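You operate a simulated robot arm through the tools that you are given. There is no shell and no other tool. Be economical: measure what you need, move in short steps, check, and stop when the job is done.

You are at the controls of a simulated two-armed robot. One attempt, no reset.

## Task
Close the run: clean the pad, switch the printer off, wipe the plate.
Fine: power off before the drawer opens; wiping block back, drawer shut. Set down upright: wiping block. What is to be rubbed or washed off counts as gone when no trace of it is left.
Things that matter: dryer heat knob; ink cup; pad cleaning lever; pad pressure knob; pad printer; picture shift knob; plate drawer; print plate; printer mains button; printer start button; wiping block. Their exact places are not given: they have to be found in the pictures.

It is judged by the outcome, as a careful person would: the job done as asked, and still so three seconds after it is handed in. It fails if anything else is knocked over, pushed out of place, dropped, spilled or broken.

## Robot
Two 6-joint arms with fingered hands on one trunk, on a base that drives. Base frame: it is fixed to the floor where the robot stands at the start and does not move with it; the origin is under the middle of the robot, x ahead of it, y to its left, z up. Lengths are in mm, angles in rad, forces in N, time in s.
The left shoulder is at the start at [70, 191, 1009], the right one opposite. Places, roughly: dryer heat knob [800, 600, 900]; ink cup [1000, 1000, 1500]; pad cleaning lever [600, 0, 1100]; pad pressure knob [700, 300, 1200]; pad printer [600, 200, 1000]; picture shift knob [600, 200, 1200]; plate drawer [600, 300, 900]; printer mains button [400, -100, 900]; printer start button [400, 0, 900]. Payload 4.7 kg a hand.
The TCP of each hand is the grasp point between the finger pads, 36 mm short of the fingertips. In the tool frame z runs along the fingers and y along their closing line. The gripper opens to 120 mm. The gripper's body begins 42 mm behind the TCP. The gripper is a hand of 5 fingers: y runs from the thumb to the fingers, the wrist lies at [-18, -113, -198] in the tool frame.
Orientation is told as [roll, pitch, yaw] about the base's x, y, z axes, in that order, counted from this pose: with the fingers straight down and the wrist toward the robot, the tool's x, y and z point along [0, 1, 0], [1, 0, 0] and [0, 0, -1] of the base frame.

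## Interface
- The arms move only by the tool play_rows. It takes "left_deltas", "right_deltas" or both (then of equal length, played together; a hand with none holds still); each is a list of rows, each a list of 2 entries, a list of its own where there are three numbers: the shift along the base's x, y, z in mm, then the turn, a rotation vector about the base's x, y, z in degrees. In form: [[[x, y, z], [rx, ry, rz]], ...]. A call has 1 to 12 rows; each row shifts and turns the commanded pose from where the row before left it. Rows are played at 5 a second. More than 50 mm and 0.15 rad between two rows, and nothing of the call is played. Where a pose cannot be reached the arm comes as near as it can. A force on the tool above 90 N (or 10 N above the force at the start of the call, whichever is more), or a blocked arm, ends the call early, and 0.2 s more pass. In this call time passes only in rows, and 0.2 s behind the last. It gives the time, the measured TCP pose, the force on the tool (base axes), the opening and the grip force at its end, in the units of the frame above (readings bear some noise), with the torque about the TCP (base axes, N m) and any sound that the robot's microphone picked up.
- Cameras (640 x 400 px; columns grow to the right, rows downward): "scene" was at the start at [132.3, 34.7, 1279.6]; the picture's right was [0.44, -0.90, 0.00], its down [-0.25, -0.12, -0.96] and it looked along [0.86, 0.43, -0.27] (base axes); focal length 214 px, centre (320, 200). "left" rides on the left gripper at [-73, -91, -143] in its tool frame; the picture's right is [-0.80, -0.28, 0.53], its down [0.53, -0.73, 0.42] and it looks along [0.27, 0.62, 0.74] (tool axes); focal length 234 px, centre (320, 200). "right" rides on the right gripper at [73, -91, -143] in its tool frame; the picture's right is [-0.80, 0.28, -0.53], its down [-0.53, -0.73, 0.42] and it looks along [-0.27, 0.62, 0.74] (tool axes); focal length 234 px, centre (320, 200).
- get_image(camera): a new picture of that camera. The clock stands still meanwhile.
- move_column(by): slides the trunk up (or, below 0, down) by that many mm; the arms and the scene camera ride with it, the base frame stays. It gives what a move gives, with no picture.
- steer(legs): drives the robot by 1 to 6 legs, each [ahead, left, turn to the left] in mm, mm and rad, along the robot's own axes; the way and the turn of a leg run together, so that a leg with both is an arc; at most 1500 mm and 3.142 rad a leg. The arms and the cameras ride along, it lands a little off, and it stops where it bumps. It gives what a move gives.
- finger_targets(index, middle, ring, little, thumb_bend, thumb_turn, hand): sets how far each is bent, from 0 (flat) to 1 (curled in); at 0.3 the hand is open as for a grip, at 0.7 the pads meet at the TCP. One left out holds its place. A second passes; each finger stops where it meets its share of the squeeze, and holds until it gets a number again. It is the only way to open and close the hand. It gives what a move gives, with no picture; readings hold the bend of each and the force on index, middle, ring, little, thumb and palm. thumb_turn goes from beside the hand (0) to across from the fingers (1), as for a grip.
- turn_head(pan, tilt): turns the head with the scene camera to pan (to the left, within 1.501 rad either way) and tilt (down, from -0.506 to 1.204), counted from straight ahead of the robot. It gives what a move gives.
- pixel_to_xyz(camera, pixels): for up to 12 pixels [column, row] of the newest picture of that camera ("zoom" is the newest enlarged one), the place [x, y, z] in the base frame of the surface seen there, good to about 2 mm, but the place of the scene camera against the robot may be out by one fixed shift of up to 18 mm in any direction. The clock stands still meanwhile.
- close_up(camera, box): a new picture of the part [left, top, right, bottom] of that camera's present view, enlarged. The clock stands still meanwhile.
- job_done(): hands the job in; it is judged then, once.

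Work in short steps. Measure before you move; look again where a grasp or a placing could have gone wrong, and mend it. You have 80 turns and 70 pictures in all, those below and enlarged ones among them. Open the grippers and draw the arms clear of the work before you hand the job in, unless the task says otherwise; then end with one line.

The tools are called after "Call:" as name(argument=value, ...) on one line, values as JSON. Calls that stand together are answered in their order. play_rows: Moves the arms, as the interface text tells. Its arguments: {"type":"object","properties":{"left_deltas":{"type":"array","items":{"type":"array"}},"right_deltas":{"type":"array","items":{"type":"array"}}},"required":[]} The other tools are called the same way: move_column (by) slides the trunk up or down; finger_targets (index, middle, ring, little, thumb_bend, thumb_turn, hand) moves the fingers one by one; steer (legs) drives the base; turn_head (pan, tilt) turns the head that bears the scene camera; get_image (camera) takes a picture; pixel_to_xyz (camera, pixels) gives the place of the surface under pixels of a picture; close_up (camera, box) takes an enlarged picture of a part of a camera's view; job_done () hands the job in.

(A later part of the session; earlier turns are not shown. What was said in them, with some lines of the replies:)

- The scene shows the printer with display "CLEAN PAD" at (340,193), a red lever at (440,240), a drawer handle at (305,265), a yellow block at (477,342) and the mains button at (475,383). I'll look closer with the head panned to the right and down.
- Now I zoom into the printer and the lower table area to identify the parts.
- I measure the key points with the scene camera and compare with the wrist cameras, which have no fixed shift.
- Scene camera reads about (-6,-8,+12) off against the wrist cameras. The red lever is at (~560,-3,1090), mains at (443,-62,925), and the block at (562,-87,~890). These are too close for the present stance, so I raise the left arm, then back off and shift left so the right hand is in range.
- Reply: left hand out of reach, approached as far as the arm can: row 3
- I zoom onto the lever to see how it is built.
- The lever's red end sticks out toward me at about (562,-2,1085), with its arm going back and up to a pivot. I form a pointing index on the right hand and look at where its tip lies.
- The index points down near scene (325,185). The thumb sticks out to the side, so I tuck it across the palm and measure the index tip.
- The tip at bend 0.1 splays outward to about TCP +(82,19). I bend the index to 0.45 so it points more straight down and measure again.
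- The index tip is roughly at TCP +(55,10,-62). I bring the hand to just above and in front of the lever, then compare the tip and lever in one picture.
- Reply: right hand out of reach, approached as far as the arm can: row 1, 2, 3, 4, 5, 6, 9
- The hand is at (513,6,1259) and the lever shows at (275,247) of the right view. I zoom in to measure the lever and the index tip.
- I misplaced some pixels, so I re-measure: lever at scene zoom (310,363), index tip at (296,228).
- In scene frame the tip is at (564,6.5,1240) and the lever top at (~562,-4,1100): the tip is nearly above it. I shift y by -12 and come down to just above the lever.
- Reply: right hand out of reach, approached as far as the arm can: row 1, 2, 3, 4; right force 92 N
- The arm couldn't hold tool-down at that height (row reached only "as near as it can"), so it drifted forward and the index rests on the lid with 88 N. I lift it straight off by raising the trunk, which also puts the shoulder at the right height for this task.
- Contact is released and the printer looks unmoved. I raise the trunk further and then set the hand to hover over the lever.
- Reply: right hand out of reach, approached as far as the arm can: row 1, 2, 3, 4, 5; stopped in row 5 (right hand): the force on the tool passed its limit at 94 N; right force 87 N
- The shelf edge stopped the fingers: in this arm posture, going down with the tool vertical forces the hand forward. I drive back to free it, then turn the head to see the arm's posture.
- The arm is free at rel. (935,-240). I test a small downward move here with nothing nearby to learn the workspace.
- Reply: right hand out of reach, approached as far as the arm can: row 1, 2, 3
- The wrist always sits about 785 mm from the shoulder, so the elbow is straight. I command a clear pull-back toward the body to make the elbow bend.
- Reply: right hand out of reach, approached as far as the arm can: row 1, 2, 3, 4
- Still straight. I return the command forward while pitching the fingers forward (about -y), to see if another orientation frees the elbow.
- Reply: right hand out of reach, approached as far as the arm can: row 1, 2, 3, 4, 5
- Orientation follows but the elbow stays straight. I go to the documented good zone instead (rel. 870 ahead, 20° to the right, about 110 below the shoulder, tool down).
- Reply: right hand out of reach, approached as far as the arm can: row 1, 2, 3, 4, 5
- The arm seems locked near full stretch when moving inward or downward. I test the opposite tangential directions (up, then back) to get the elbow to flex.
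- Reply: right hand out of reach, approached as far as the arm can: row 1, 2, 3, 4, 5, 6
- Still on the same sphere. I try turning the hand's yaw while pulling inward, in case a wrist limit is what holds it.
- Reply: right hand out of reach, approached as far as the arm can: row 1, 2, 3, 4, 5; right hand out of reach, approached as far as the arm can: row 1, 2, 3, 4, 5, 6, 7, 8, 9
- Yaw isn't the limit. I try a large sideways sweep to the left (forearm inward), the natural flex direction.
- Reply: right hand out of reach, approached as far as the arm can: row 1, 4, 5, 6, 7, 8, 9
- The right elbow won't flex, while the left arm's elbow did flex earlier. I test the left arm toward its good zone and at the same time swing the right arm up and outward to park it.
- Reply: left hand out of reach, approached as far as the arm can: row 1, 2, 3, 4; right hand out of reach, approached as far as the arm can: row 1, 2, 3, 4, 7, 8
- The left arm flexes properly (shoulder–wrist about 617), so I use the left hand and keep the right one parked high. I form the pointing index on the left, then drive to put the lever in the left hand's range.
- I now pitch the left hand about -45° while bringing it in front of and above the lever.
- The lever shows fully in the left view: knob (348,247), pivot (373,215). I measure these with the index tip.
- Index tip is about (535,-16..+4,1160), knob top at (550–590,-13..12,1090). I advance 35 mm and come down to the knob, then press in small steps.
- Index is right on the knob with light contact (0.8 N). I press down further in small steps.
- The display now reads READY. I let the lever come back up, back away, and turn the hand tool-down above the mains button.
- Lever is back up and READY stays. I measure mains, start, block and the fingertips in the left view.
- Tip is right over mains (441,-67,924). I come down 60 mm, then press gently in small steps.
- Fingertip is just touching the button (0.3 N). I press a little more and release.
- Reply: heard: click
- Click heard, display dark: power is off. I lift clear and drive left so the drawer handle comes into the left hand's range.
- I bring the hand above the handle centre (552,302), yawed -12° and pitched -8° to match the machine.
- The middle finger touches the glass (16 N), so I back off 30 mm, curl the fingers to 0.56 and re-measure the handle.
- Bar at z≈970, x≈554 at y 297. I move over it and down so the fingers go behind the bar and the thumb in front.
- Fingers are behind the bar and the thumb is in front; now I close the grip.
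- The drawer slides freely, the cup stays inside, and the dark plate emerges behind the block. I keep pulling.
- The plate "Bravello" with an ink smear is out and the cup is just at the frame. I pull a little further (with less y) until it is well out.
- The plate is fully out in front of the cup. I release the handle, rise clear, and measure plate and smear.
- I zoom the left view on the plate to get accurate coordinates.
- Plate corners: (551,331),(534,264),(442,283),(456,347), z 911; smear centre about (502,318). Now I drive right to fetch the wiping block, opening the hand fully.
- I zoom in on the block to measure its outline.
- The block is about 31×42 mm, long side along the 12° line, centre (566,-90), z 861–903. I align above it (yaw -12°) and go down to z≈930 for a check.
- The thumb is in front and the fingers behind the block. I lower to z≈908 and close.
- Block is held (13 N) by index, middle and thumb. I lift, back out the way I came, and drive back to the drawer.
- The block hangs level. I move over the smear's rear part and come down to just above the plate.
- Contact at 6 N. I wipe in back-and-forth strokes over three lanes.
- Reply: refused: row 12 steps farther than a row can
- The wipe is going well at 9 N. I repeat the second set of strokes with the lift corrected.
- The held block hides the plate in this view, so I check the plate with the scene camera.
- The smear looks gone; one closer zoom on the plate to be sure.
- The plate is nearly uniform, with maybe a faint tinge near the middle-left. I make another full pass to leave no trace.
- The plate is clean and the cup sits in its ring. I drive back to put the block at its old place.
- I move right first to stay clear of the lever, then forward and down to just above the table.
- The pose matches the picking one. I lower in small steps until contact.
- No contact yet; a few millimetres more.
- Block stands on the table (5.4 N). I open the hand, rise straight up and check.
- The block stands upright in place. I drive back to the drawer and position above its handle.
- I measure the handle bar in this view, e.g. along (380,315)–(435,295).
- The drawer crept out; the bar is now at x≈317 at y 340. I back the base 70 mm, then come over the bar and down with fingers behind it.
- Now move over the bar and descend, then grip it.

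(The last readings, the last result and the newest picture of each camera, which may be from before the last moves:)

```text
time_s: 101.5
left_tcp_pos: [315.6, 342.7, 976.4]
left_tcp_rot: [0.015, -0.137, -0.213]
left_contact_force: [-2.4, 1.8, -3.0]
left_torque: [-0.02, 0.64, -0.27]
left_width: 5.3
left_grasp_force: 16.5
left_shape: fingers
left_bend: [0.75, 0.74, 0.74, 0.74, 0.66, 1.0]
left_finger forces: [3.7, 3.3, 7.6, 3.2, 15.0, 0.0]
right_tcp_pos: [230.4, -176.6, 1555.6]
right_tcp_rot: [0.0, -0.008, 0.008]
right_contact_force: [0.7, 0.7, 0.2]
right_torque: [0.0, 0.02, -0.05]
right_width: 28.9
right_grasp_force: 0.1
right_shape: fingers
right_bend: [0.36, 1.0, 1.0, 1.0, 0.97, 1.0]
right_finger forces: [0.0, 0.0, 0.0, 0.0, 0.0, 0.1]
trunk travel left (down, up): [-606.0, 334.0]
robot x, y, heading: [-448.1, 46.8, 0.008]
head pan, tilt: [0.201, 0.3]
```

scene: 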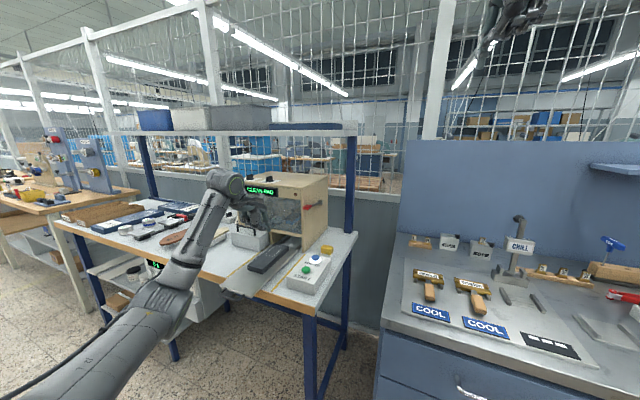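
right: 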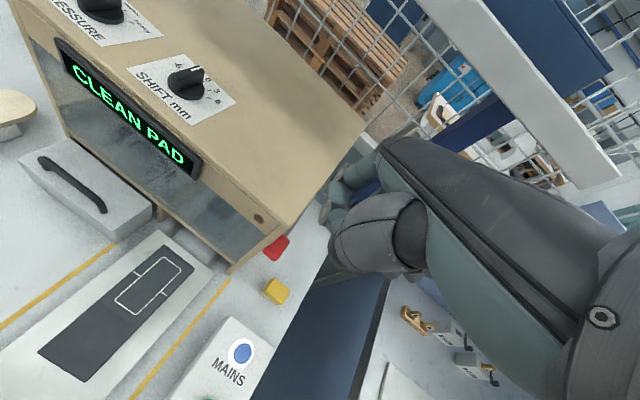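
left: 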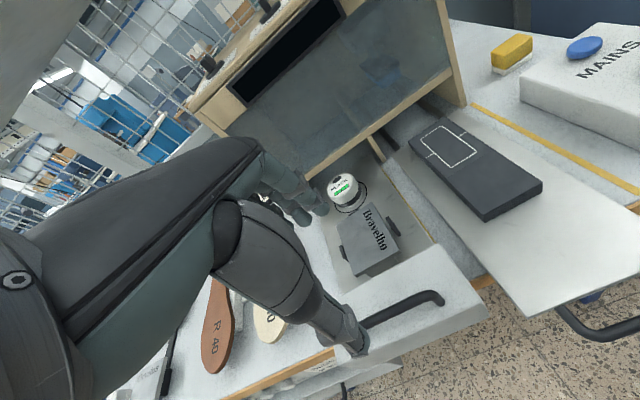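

Gripped. I push the drawer in gently, 144 mm first.

Call:
play_rows(left_deltas=[[[10, -1.9, 0], [0, 0, 0]], [[18, -3.45, 0], [0, 0, 0]], [[18, -3.45, 0], [0, 0, 0]], [[18, -3.45, 0], [0, 0, 0]], [[18, -3.45, 0], [0, 0, 0]], [[18, -3.45, 0], [0, 0, 0]], [[18, -3.45, 0], [0, 0, 0]], [[18, -3.45, 0], [0, 0, 0]], [[10, -1.9, 0], [0, 0, 0]]])

Call:
steer(legs=[[30, -6, 0]])

```text
time_s: 103.5
left_tcp_pos: [460.9, 313.5, 976.0]
left_tcp_rot: [0.017, -0.138, -0.214]
left_contact_force: [1.9, 2.4, -4.6]
left_torque: [-0.05, 0.01, -0.18]
left_width: 0.1
left_grasp_force: 5.0
left_shape: fingers
left_bend: [0.75, 0.74, 0.74, 0.75, 0.71, 1.0]
left_finger forces: [0.0, 1.9, 4.7, 3.1, 0.0, 0.0]
right_tcp_pos: [231.2, -178.5, 1555.5]
right_tcp_rot: [-0.001, -0.007, 0.009]
right_contact_force: [0.1, 0.2, 0.1]
right_torque: [0.04, 0.02, -0.02]
right_width: 28.7
right_grasp_force: 0.0
right_shape: fingers
right_bend: [0.36, 1.0, 1.0, 1.0, 0.97, 1.0]
right_finger forces: [0.0, 0.1, 0.1, 0.0, 0.1, 0.0]
trunk travel left (down, up): [-606.0, 334.0]
robot x, y, heading: [-444.0, 46.6, -0.0]
head pan, tilt: [0.201, 0.3]
```

```text
time_s: 104.4
left_tcp_pos: [487.7, 308.6, 974.9]
left_tcp_rot: [0.013, -0.138, -0.214]
left_contact_force: [-1.1, 1.3, -4.2]
left_torque: [-0.09, -0.01, -0.13]
left_width: 0.0
left_grasp_force: 10.3
left_shape: fingers
left_bend: [0.75, 0.75, 0.74, 0.75, 0.7, 1.0]
left_finger forces: [0.0, 1.6, 3.8, 2.9, 11.7, 0.1]
right_tcp_pos: [257.1, -182.3, 1557.3]
right_tcp_rot: [-0.002, -0.012, 0.006]
right_contact_force: [-0.3, 0.8, 0.5]
right_torque: [-0.03, -0.02, -0.02]
right_width: 28.9
right_grasp_force: 0.0
right_shape: fingers
right_bend: [0.36, 1.0, 1.0, 1.0, 0.97, 1.0]
right_finger forces: [0.0, 0.0, 0.0, 0.1, 0.0, 0.0]
trunk travel left (down, up): [-606.0, 334.0]
robot x, y, heading: [-419.8, 38.9, 0.006]
head pan, tilt: [0.201, 0.3]
```

The width reads 0, so the grip may have slipped. I check with a picture.

Call:
close_up(camera="scene", box=[240, 190, 380, 290])

```text
4.00 times, centred on (310, 240) of scene
```

zoom: 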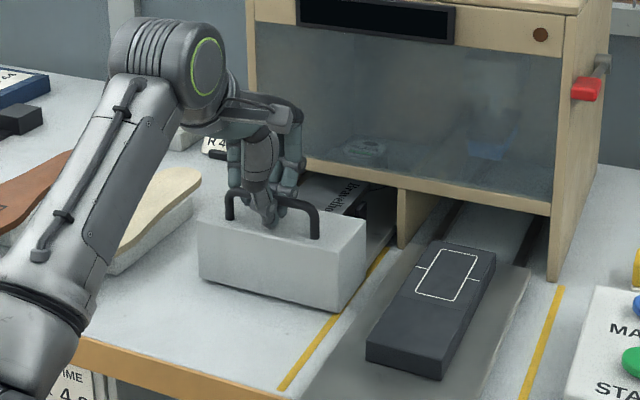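

The bar still moves with the hand. I push the rest by a short drive and small arm steps.

Call:
steer(legs=[[38, -7, 0]])

Call:
play_rows(left_deltas=[[[8, -1.5, 0], [0, 0, 0]], [[8, -1.5, 0], [0, 0, 0]], [[6, -1.2, 0], [0, 0, 0]]])

```text
time_s: 105.2
left_tcp_pos: [524.2, 302.5, 975.8]
left_tcp_rot: [0.014, -0.137, -0.214]
left_contact_force: [-1.5, 0.7, -1.8]
left_torque: [0.03, 0.0, -0.16]
left_width: 0.0
left_grasp_force: 9.5
left_shape: fingers
left_bend: [0.75, 0.75, 0.74, 0.75, 0.7, 1.0]
left_finger forces: [0.1, 0.0, 3.1, 3.7, 11.7, 0.0]
right_tcp_pos: [293.2, -188.4, 1557.1]
right_tcp_rot: [-0.002, -0.009, 0.008]
right_contact_force: [-0.2, 0.3, 0.5]
right_torque: [0.0, -0.01, -0.01]
right_width: 28.9
right_grasp_force: 0.0
right_shape: fingers
right_bend: [0.36, 1.0, 1.0, 1.0, 0.97, 1.0]
right_finger forces: [0.0, 0.0, 0.0, 0.1, 0.0, 0.0]
trunk travel left (down, up): [-606.0, 334.0]
robot x, y, heading: [-380.9, 27.7, 0.006]
head pan, tilt: [0.201, 0.3]
```

```text
time_s: 106.0
left_tcp_pos: [547.7, 297.1, 973.9]
left_tcp_rot: [0.014, -0.135, -0.212]
left_contact_force: [1.9, 2.6, 2.3]
left_torque: [0.13, -0.03, -0.19]
left_width: 0.0
left_grasp_force: 5.1
left_shape: fingers
left_bend: [0.75, 0.75, 0.74, 0.75, 0.7, 1.0]
left_finger forces: [0.0, 0.0, 3.3, 5.2, 0.2, 0.0]
right_tcp_pos: [295.0, -189.3, 1556.9]
right_tcp_rot: [-0.001, -0.011, 0.009]
right_contact_force: [0.1, 0.0, -0.4]
right_torque: [0.01, 0.01, 0.0]
right_width: 28.6
right_grasp_force: 0.0
right_shape: fingers
right_bend: [0.36, 1.0, 1.0, 1.0, 0.97, 1.0]
right_finger forces: [0.0, 0.0, 0.0, 0.1, 0.1, 0.1]
trunk travel left (down, up): [-606.0, 334.0]
robot x, y, heading: [-378.4, 31.8, 0.004]
head pan, tilt: [0.201, 0.3]
```

Nearly at the closed position; I press on in 3 mm steps watching the force.

Call:
play_rows(left_deltas=[[[3, -0.6, 0], [0, 0, 0]], [[3, -0.6, 0], [0, 0, 0]], [[3, -0.6, 0], [0, 0, 0]]])

Call:
close_up(camera="scene", box=[260, 210, 340, 270])

```text
time_s: 106.8
left_tcp_pos: [556.2, 295.1, 975.5]
left_tcp_rot: [0.012, -0.136, -0.213]
left_contact_force: [1.4, 3.2, 3.4]
left_torque: [0.17, -0.02, -0.24]
left_width: 0.1
left_grasp_force: 4.3
left_shape: fingers
left_bend: [0.75, 0.75, 0.74, 0.75, 0.7, 1.0]
left_finger forces: [0.0, 0.1, 3.4, 5.5, 0.1, 0.1]
right_tcp_pos: [294.9, -189.2, 1557.1]
right_tcp_rot: [0.001, -0.011, 0.008]
right_contact_force: [0.8, -0.7, 0.1]
right_torque: [-0.03, 0.0, 0.02]
right_width: 28.8
right_grasp_force: 0.0
right_shape: fingers
right_bend: [0.36, 1.0, 1.0, 1.0, 0.97, 1.0]
right_finger forces: [0.0, 0.0, 0.0, 0.1, 0.0, 0.1]
trunk travel left (down, up): [-606.0, 334.0]
robot x, y, heading: [-379.3, 34.4, 0.006]
head pan, tilt: [0.201, 0.3]
```

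```text
6.67 times, centred on (300, 240) of scene
```

zoom: 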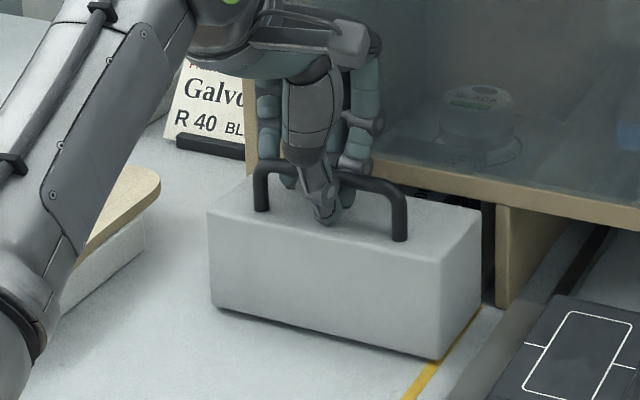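

I compare the handle position with the start: measuring in the same scene frame.

Call:
pixel_to_xyz(camera="zoom", pixels=[[262, 175], [385, 182], [398, 200], [330, 260], [260, 230], [420, 290], [470, 215]])

```text
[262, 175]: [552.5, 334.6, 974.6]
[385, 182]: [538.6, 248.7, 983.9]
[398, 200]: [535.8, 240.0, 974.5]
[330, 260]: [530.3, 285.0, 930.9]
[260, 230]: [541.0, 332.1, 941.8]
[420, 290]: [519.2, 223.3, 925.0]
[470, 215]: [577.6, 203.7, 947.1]
```

About 7–9 mm remain. I push on in small steps, watching for a firm stop.

Call:
play_rows(left_deltas=[[[3, -0.6, 0], [0, 0, 0]], [[3, -0.6, 0], [0, 0, 0]], [[3, -0.6, 0], [0, 0, 0]], [[2, -0.4, 0], [0, 0, 0]]])

```text
time_s: 107.8
left_tcp_pos: [564.8, 293.6, 975.4]
left_tcp_rot: [0.013, -0.131, -0.211]
left_contact_force: [-20.7, 3.3, 1.6]
left_torque: [-0.04, 0.24, 0.01]
left_width: 0.1
left_grasp_force: 16.4
left_shape: fingers
left_bend: [0.75, 0.75, 0.74, 0.75, 0.69, 1.0]
left_finger forces: [0.0, 6.8, 1.3, 0.0, 24.7, 0.0]
right_tcp_pos: [290.2, -189.0, 1559.5]
right_tcp_rot: [-0.001, -0.011, 0.009]
right_contact_force: [-0.2, -0.4, -0.6]
right_torque: [0.0, 0.03, -0.01]
right_width: 28.8
right_grasp_force: 0.1
right_shape: fingers
right_bend: [0.36, 1.0, 1.0, 1.0, 0.97, 1.0]
right_finger forces: [0.0, 0.1, 0.1, 0.0, 0.0, 0.0]
trunk travel left (down, up): [-606.0, 334.0]
robot x, y, heading: [-383.6, 33.2, 0.006]
head pan, tilt: [0.201, 0.3]
```

Firm stop at 21 N with the thumb on the bar: the drawer is shut. I open the thumb and slightly the fingers, then rise straight up.

Call:
finger_targets(hand="left", index=0.6, middle=0.6, ring=0.6, little=0.6, thumb_bend=0.3)

Call:
play_rows(left_deltas=[[[0, 0, 10], [0, 0, 0]], [[0, 0, 15], [0, 0, 0]], [[0, 0, 20], [0, 0, 0]]])

```text
time_s: 108.8
left_tcp_pos: [563.2, 293.3, 978.7]
left_tcp_rot: [0.015, -0.138, -0.21]
left_contact_force: [-31.2, 6.2, 6.7]
left_torque: [-0.11, -1.07, 0.72]
left_width: 77.0
left_grasp_force: 15.8
left_shape: fingers
left_bend: [0.6, 0.7, 0.65, 0.6, 0.3, 0.98]
left_finger forces: [0.0, 17.9, 14.1, 0.0, 0.1, 0.0]
right_tcp_pos: [286.8, -190.3, 1561.0]
right_tcp_rot: [-0.001, -0.015, 0.01]
right_contact_force: [1.0, 0.5, -0.4]
right_torque: [-0.03, 0.0, -0.03]
right_width: 28.7
right_grasp_force: 0.0
right_shape: fingers
right_bend: [0.36, 1.0, 1.0, 1.0, 0.97, 1.0]
right_finger forces: [0.0, 0.0, 0.0, 0.0, 0.0, 0.1]
trunk travel left (down, up): [-606.0, 334.0]
robot x, y, heading: [-379.7, 33.3, 0.003]
head pan, tilt: [0.201, 0.3]
```

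```text
time_s: 109.6
left_tcp_pos: [565.1, 293.0, 1020.8]
left_tcp_rot: [0.012, -0.135, -0.21]
left_contact_force: [-26.8, 5.2, -6.6]
left_torque: [-0.19, -0.26, 0.71]
left_width: 77.3
left_grasp_force: 13.2
left_shape: fingers
left_bend: [0.6, 0.7, 0.69, 0.6, 0.3, 0.98]
left_finger forces: [0.0, 12.8, 13.8, 0.0, 0.1, 0.0]
right_tcp_pos: [292.4, -188.8, 1559.2]
right_tcp_rot: [-0.001, -0.011, 0.007]
right_contact_force: [0.4, 0.2, 0.4]
right_torque: [0.0, -0.01, 0.01]
right_width: 28.3
right_grasp_force: 0.1
right_shape: fingers
right_bend: [0.36, 1.0, 1.0, 1.0, 0.97, 1.0]
right_finger forces: [0.1, 0.0, 0.0, 0.0, 0.1, 0.0]
trunk travel left (down, up): [-606.0, 334.0]
robot x, y, heading: [-379.4, 32.4, 0.007]
head pan, tilt: [0.201, 0.3]
```

Fingers touch the frame lightly; tips are above the bar now, so I back away and look at the drawer.

Call:
play_rows(left_deltas=[[[-20, 0, 10], [0, 0, 0]], [[-45, 0, 15], [0, 0, 0]], [[-45, 0, 15], [0, 0, 0]], [[-45, 15, 15], [0, 0, 0]], [[-40, 25, 15], [0, 0, 0]]])

Call:
close_up(camera="scene", box=[250, 190, 390, 290])

```text
time_s: 110.8
left_tcp_pos: [371.2, 336.3, 1091.1]
left_tcp_rot: [0.011, -0.134, -0.213]
left_contact_force: [-0.2, -0.2, 1.0]
left_torque: [-0.02, -0.02, -0.01]
left_width: 77.5
left_grasp_force: 0.1
left_shape: fingers
left_bend: [0.6, 0.6, 0.6, 0.6, 0.3, 0.98]
left_finger forces: [0.1, 0.0, 0.1, 0.0, 0.0, 0.0]
right_tcp_pos: [292.6, -187.6, 1558.5]
right_tcp_rot: [-0.002, -0.011, 0.009]
right_contact_force: [0.2, 0.2, 0.6]
right_torque: [-0.05, -0.04, -0.02]
right_width: 28.8
right_grasp_force: 0.0
right_shape: fingers
right_bend: [0.36, 1.0, 1.0, 1.0, 0.97, 1.0]
right_finger forces: [0.1, 0.0, 0.1, 0.0, 0.0, 0.1]
trunk travel left (down, up): [-606.0, 334.0]
robot x, y, heading: [-382.6, 30.1, 0.002]
head pan, tilt: [0.201, 0.3]
```

```text
4.00 times, centred on (320, 240) of scene
```

zoom: 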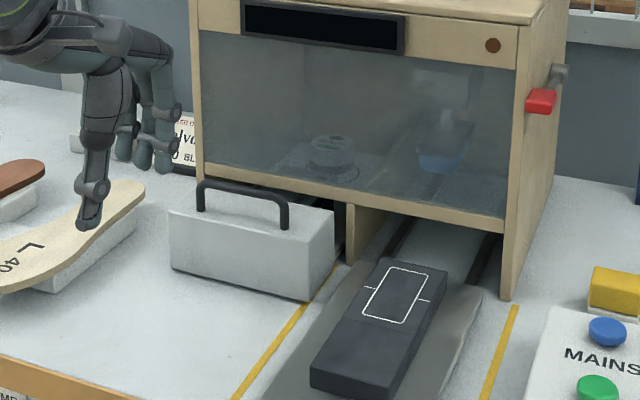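

Call:
pixel_to_xyz(camera="zoom", pixels=[[201, 185], [285, 205], [240, 188], [240, 245], [300, 260], [200, 225], [325, 202]])

```text
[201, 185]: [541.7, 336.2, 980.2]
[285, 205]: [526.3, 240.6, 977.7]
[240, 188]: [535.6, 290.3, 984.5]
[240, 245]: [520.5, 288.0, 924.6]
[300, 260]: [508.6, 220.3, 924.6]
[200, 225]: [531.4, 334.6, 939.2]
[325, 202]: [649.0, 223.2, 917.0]
```

The drawer came back about 15 mm when the fingers opened. I'll push it shut again with the closed fingers from in front of the bar, so nothing can drag it out.

Call:
finger_targets(hand="left", index=0.75, middle=0.75, ring=0.75, little=0.75, thumb_bend=0.7)

Call:
play_rows(left_deltas=[[[40, -15, -10], [0, 0, 0]], [[40, -15, -15], [0, 0, 0]], [[20, -8, -20], [0, 0, 0]], [[0, 0, -35], [0, 0, 0]], [[0, 0, -27], [0, 0, 0]]])

Call:
play_rows(left_deltas=[[[12, -2.4, 0], [0, 0, 0]], [[10, -2, 0], [0, 0, 0]], [[8, -1.6, 0], [0, 0, 0]], [[6, -1.2, 0], [0, 0, 0]]])

```text
time_s: 111.8
left_tcp_pos: [371.7, 333.8, 1089.8]
left_tcp_rot: [0.01, -0.135, -0.214]
left_contact_force: [0.5, 0.5, 0.6]
left_torque: [-0.01, 0.01, 0.01]
left_width: 0.4
left_grasp_force: 0.1
left_shape: fingers
left_bend: [0.75, 0.75, 0.75, 0.75, 0.67, 1.0]
left_finger forces: [0.0, 0.0, 0.0, 0.0, 0.1, 0.1]
right_tcp_pos: [294.7, -188.6, 1557.0]
right_tcp_rot: [-0.001, -0.01, 0.009]
right_contact_force: [0.5, 0.1, 0.4]
right_torque: [-0.05, 0.05, 0.05]
right_width: 28.7
right_grasp_force: 0.0
right_shape: fingers
right_bend: [0.36, 1.0, 1.0, 1.0, 0.97, 1.0]
right_finger forces: [0.1, 0.1, 0.0, 0.0, 0.0, 0.0]
trunk travel left (down, up): [-606.0, 334.0]
robot x, y, heading: [-378.8, 31.2, 0.008]
head pan, tilt: [0.201, 0.3]
```

```text
time_s: 113.0
left_tcp_pos: [474.3, 294.9, 982.0]
left_tcp_rot: [0.011, -0.135, -0.213]
left_contact_force: [-0.2, 0.3, 0.3]
left_torque: [-0.03, -0.01, 0.03]
left_width: 0.4
left_grasp_force: 0.0
left_shape: fingers
left_bend: [0.75, 0.75, 0.75, 0.75, 0.67, 1.0]
left_finger forces: [0.1, 0.1, 0.0, 0.1, 0.1, 0.1]
right_tcp_pos: [294.5, -189.9, 1556.3]
right_tcp_rot: [0.0, -0.009, 0.008]
right_contact_force: [-0.4, 0.4, -0.7]
right_torque: [-0.01, 0.01, 0.03]
right_width: 28.7
right_grasp_force: 0.0
right_shape: fingers
right_bend: [0.36, 1.0, 1.0, 1.0, 0.97, 1.0]
right_finger forces: [0.1, 0.0, 0.0, 0.0, 0.0, 0.1]
trunk travel left (down, up): [-606.0, 334.0]
robot x, y, heading: [-378.7, 31.6, 0.006]
head pan, tilt: [0.201, 0.3]
```

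```text
time_s: 114.0
left_tcp_pos: [508.9, 286.9, 983.3]
left_tcp_rot: [0.012, -0.136, -0.213]
left_contact_force: [-1.0, 0.2, 1.4]
left_torque: [-0.04, -0.03, 0.04]
left_width: 0.2
left_grasp_force: 1.0
left_shape: fingers
left_bend: [0.75, 0.75, 0.75, 0.75, 0.67, 1.0]
left_finger forces: [0.0, 1.8, 0.0, 0.1, 0.0, 0.1]
right_tcp_pos: [295.1, -189.3, 1558.0]
right_tcp_rot: [0.0, -0.01, 0.009]
right_contact_force: [0.5, -0.1, -0.9]
right_torque: [-0.02, 0.02, -0.01]
right_width: 28.9
right_grasp_force: 0.1
right_shape: fingers
right_bend: [0.36, 1.0, 1.0, 1.0, 0.97, 1.0]
right_finger forces: [0.0, 0.0, 0.0, 0.0, 0.0, 0.0]
trunk travel left (down, up): [-606.0, 334.0]
robot x, y, heading: [-380.3, 31.8, -0.0]
head pan, tilt: [0.201, 0.3]
```

Light contact begins at x≈509. I push on in small steps until a firm stop.

Call:
play_rows(left_deltas=[[[4, -0.8, 0], [0, 0, 0]], [[4, -0.8, 0], [0, 0, 0]], [[4, -0.8, 0], [0, 0, 0]]])

Call:
play_rows(left_deltas=[[[3, -0.6, 0], [0, 0, 0]], [[3, -0.6, 0], [0, 0, 0]]])

Call:
play_rows(left_deltas=[[[2, -0.4, 0], [0, 0, 0]], [[2, -0.4, 0], [0, 0, 0]]])

```text
time_s: 114.8
left_tcp_pos: [520.8, 284.4, 984.0]
left_tcp_rot: [0.015, -0.134, -0.214]
left_contact_force: [-1.0, 0.5, 0.2]
left_torque: [0.03, 0.02, 0.04]
left_width: 0.4
left_grasp_force: 1.5
left_shape: fingers
left_bend: [0.75, 0.75, 0.75, 0.75, 0.67, 1.0]
left_finger forces: [0.0, 1.8, 0.1, 0.0, 0.0, 0.0]
right_tcp_pos: [294.5, -189.7, 1556.8]
right_tcp_rot: [0.002, -0.01, 0.008]
right_contact_force: [0.1, 0.1, -0.3]
right_torque: [0.02, 0.03, 0.0]
right_width: 28.6
right_grasp_force: 0.1
right_shape: fingers
right_bend: [0.36, 1.0, 1.0, 1.0, 0.97, 1.0]
right_finger forces: [0.0, 0.0, 0.1, 0.0, 0.0, 0.0]
trunk travel left (down, up): [-606.0, 334.0]
robot x, y, heading: [-380.5, 32.9, 0.001]
head pan, tilt: [0.201, 0.3]
```

```text
time_s: 115.4
left_tcp_pos: [525.9, 284.4, 984.9]
left_tcp_rot: [0.014, -0.136, -0.211]
left_contact_force: [-7.5, 1.4, 3.4]
left_torque: [0.07, 0.01, 0.08]
left_width: 0.7
left_grasp_force: 4.2
left_shape: fingers
left_bend: [0.75, 0.75, 0.75, 0.75, 0.67, 1.0]
left_finger forces: [0.0, 8.3, 0.0, 0.1, 0.0, 0.0]
right_tcp_pos: [294.1, -190.2, 1558.1]
right_tcp_rot: [0.0, -0.009, 0.009]
right_contact_force: [1.0, 0.1, -0.5]
right_torque: [-0.05, -0.02, 0.01]
right_width: 28.6
right_grasp_force: 0.1
right_shape: fingers
right_bend: [0.36, 1.0, 1.0, 1.0, 0.97, 1.0]
right_finger forces: [0.0, 0.0, 0.0, 0.0, 0.1, 0.1]
trunk travel left (down, up): [-606.0, 334.0]
robot x, y, heading: [-381.6, 32.7, -0.002]
head pan, tilt: [0.201, 0.3]
```

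```text
time_s: 116.0
left_tcp_pos: [529.3, 284.5, 984.3]
left_tcp_rot: [0.013, -0.137, -0.21]
left_contact_force: [-12.1, 2.2, 4.5]
left_torque: [0.12, -0.02, 0.16]
left_width: 0.2
left_grasp_force: 6.4
left_shape: fingers
left_bend: [0.75, 0.76, 0.75, 0.75, 0.67, 1.0]
left_finger forces: [0.3, 11.4, 0.4, 0.1, 0.1, 0.0]
right_tcp_pos: [291.7, -190.1, 1558.0]
right_tcp_rot: [-0.001, -0.013, 0.009]
right_contact_force: [0.4, -1.1, -0.2]
right_torque: [0.03, 0.01, 0.01]
right_width: 28.6
right_grasp_force: 0.0
right_shape: fingers
right_bend: [0.36, 1.0, 1.0, 1.0, 0.97, 1.0]
right_finger forces: [0.1, 0.0, 0.0, 0.0, 0.2, 0.0]
trunk travel left (down, up): [-606.0, 334.0]
robot x, y, heading: [-380.3, 29.9, 0.001]
head pan, tilt: [0.201, 0.3]
```

Force rises firmly after about 16 mm of travel, matching the missing distance. I back straight off and verify.

Call:
play_rows(left_deltas=[[[-30, 6, 0], [0, 0, 0]], [[-40, 8, 10], [0, 0, 0]], [[-40, 10, 25], [0, 0, 0]], [[-35, 15, 30], [0, 0, 0]], [[-20, 20, 35], [0, 0, 0]]])

Call:
close_up(camera="scene", box=[250, 190, 390, 290])

Call:
pixel_to_xyz(camera="zoom", pixels=[[201, 178], [205, 185], [285, 195], [287, 205], [240, 182], [245, 240], [300, 250]])

```text
time_s: 117.2
left_tcp_pos: [364.7, 341.9, 1084.3]
left_tcp_rot: [0.012, -0.134, -0.213]
left_contact_force: [0.6, 0.3, 0.9]
left_torque: [0.04, -0.02, 0.0]
left_width: 0.3
left_grasp_force: 0.0
left_shape: fingers
left_bend: [0.75, 0.75, 0.75, 0.75, 0.67, 1.0]
left_finger forces: [0.0, 0.0, 0.1, 0.0, 0.1, 0.1]
right_tcp_pos: [294.8, -189.1, 1558.3]
right_tcp_rot: [0.0, -0.011, 0.009]
right_contact_force: [-1.4, -0.7, 0.0]
right_torque: [-0.03, -0.01, -0.04]
right_width: 29.0
right_grasp_force: 0.1
right_shape: fingers
right_bend: [0.36, 1.0, 1.0, 1.0, 0.97, 1.0]
right_finger forces: [0.1, 0.0, 0.0, 0.0, 0.0, 0.1]
trunk travel left (down, up): [-606.0, 334.0]
robot x, y, heading: [-381.6, 29.7, 0.003]
head pan, tilt: [0.201, 0.3]
```

```text
4.00 times, centred on (320, 240) of scene
```

zoom: 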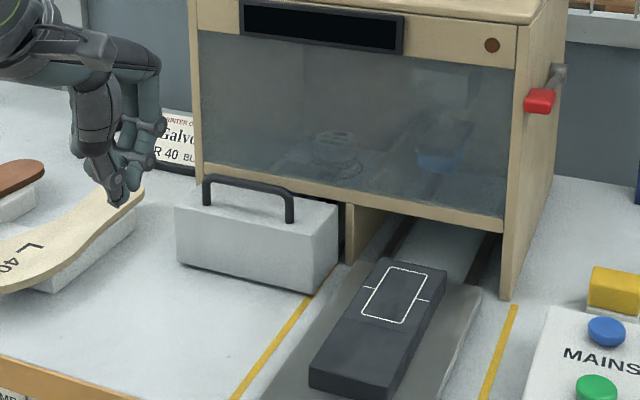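

```text
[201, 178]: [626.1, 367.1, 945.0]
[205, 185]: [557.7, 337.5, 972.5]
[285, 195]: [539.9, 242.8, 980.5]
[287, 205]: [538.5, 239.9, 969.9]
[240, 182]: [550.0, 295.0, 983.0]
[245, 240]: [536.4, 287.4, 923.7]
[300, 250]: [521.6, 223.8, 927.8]
```

The bar is back to within about 3 mm of its start position. I give one more firm push to be sure it is home, then withdraw.

Call:
play_rows(left_deltas=[[[20, -20, -35], [0, 0, 0]], [[35, -15, -30], [0, 0, 0]], [[40, -10, -25], [0, 0, 0]], [[40, -8, -10], [0, 0, 0]], [[20, -4, 0], [0, 0, 0]], [[8, -1.6, 0], [0, 0, 0]], [[5, -1, 0], [0, 0, 0]], [[4, -0.8, 0], [0, 0, 0]], [[0, 0, 0], [0, 0, 0]]])

Call:
play_rows(left_deltas=[[[-34, 7, 0], [0, 0, 0]], [[-40, 8, 10], [0, 0, 0]], [[-40, 10, 25], [0, 0, 0]], [[-35, 15, 30], [0, 0, 0]], [[-40, 0, 20], [0, 0, 0]]])

Call:
finger_targets(hand="left", index=0.3, middle=0.3, ring=0.3, little=0.3, thumb_bend=0.3)

Call:
finger_targets(hand="right", index=0.3, middle=0.3, ring=0.3, little=0.3, thumb_bend=0.3)

Call:
steer(legs=[[-150, 0, 0]])

Call:
get_image(camera="scene")

```text
time_s: 119.2
left_tcp_pos: [534.7, 282.4, 987.7]
left_tcp_rot: [0.015, -0.139, -0.211]
left_contact_force: [-13.0, 5.2, 14.1]
left_torque: [0.16, -0.03, 0.17]
left_width: 0.3
left_grasp_force: 8.5
left_shape: fingers
left_bend: [0.75, 0.76, 0.75, 0.75, 0.67, 1.0]
left_finger forces: [1.7, 15.9, 0.0, 0.0, 0.0, 0.0]
right_tcp_pos: [290.9, -189.1, 1558.7]
right_tcp_rot: [-0.001, -0.015, 0.009]
right_contact_force: [-0.6, -0.1, -0.5]
right_torque: [-0.02, 0.01, 0.02]
right_width: 28.6
right_grasp_force: 0.0
right_shape: fingers
right_bend: [0.36, 1.0, 1.0, 1.0, 0.97, 1.0]
right_finger forces: [0.1, 0.0, 0.1, 0.0, 0.1, 0.1]
trunk travel left (down, up): [-606.0, 334.0]
robot x, y, heading: [-380.9, 33.9, 0.006]
head pan, tilt: [0.201, 0.3]
```

```text
time_s: 120.4
left_tcp_pos: [345.8, 320.6, 1068.2]
left_tcp_rot: [0.011, -0.134, -0.213]
left_contact_force: [-0.2, -0.1, 0.5]
left_torque: [0.03, -0.01, 0.04]
left_width: 0.3
left_grasp_force: 0.0
left_shape: fingers
left_bend: [0.75, 0.75, 0.75, 0.75, 0.67, 1.0]
left_finger forces: [0.0, 0.1, 0.0, 0.0, 0.1, 0.1]
right_tcp_pos: [293.0, -190.6, 1557.4]
right_tcp_rot: [-0.001, -0.012, 0.01]
right_contact_force: [-0.2, -0.2, 0.2]
right_torque: [0.02, -0.04, 0.01]
right_width: 28.7
right_grasp_force: 0.0
right_shape: fingers
right_bend: [0.36, 1.0, 1.0, 1.0, 0.97, 1.0]
right_finger forces: [0.1, 0.1, 0.1, 0.0, 0.0, 0.0]
trunk travel left (down, up): [-606.0, 334.0]
robot x, y, heading: [-383.4, 28.2, 0.007]
head pan, tilt: [0.201, 0.3]
```

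```text
time_s: 121.4
left_tcp_pos: [347.7, 322.0, 1068.7]
left_tcp_rot: [0.012, -0.134, -0.213]
left_contact_force: [0.3, 0.3, -0.7]
left_torque: [0.02, 0.0, 0.04]
left_width: 121.8
left_grasp_force: 0.1
left_shape: fingers
left_bend: [0.3, 0.3, 0.3, 0.3, 0.3, 0.98]
left_finger forces: [0.1, 0.1, 0.0, 0.1, 0.0, 0.0]
right_tcp_pos: [294.6, -191.7, 1557.8]
right_tcp_rot: [-0.001, -0.01, 0.01]
right_contact_force: [0.2, 0.1, 0.3]
right_torque: [0.01, 0.0, 0.02]
right_width: 28.8
right_grasp_force: 0.1
right_shape: fingers
right_bend: [0.36, 1.0, 1.0, 1.0, 0.97, 1.0]
right_finger forces: [0.0, 0.0, 0.0, 0.1, 0.1, 0.0]
trunk travel left (down, up): [-606.0, 334.0]
robot x, y, heading: [-380.1, 31.4, 0.006]
head pan, tilt: [0.201, 0.3]
```

```text
time_s: 122.4
left_tcp_pos: [347.9, 320.4, 1067.8]
left_tcp_rot: [0.013, -0.134, -0.214]
left_contact_force: [-1.0, -0.1, 0.2]
left_torque: [0.02, 0.01, 0.01]
left_width: 121.7
left_grasp_force: 0.1
left_shape: fingers
left_bend: [0.3, 0.3, 0.3, 0.3, 0.3, 0.98]
left_finger forces: [0.0, 0.1, 0.0, 0.0, 0.0, 0.0]
right_tcp_pos: [294.5, -189.9, 1558.5]
right_tcp_rot: [0.001, -0.01, 0.009]
right_contact_force: [-0.6, 0.3, 0.7]
right_torque: [0.02, 0.0, -0.01]
right_width: 121.9
right_grasp_force: 0.0
right_shape: fingers
right_bend: [0.3, 0.3, 0.3, 0.3, 0.3, 0.98]
right_finger forces: [0.1, 0.0, 0.0, 0.0, 0.1, 0.0]
trunk travel left (down, up): [-606.0, 334.0]
robot x, y, heading: [-383.1, 32.5, 0.004]
head pan, tilt: [0.201, 0.3]
```

```text
time_s: 123.8
left_tcp_pos: [199.8, 322.1, 1067.6]
left_tcp_rot: [0.013, -0.132, -0.212]
left_contact_force: [-0.4, -0.1, 0.6]
left_torque: [-0.01, -0.02, -0.02]
left_width: 121.8
left_grasp_force: 0.1
left_shape: fingers
left_bend: [0.3, 0.3, 0.3, 0.3, 0.3, 0.98]
left_finger forces: [0.0, 0.0, 0.0, 0.0, 0.0, 0.0]
right_tcp_pos: [148.5, -189.6, 1555.5]
right_tcp_rot: [-0.001, -0.008, 0.007]
right_contact_force: [-0.1, -0.3, -0.1]
right_torque: [0.0, 0.02, -0.04]
right_width: 122.1
right_grasp_force: 0.0
right_shape: fingers
right_bend: [0.3, 0.3, 0.3, 0.3, 0.3, 0.98]
right_finger forces: [0.0, 0.1, 0.0, 0.0, 0.0, 0.0]
trunk travel left (down, up): [-606.0, 334.0]
robot x, y, heading: [-533.1, 31.9, 0.005]
head pan, tilt: [0.201, 0.3]
```

```text
0 pictures are left
5 turns are left
```

scene: 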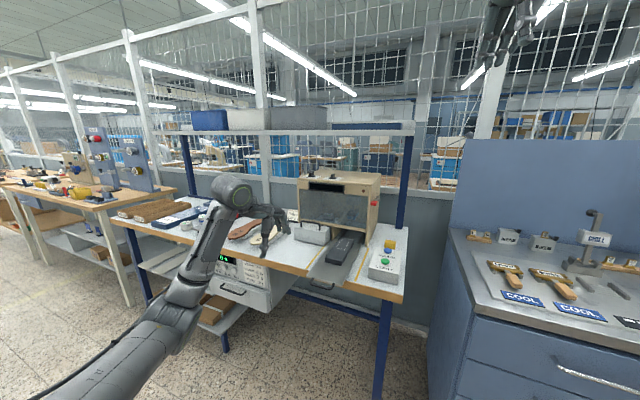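

The last picture shows the drawer in (313,232), the display dark and the block upright at (389,243). Both hands are open and clear, so I hand the job in.

Call:
job_done()

```text
The job is handed in.
```

The job is handed in: the pad was cleaned (the display changed to READY), and the printer was switched off before the drawer opened. The plate was wiped clean, and the wiping block is back upright in its place. The drawer is shut: at the last measurement its handle was within about 3 mm of where it started, and I pushed it in firmly once more after that. Early on, the right hand pressed on the printer lid and a shelf edge at about 90 N; nothing looked moved in the pictures afterwards.
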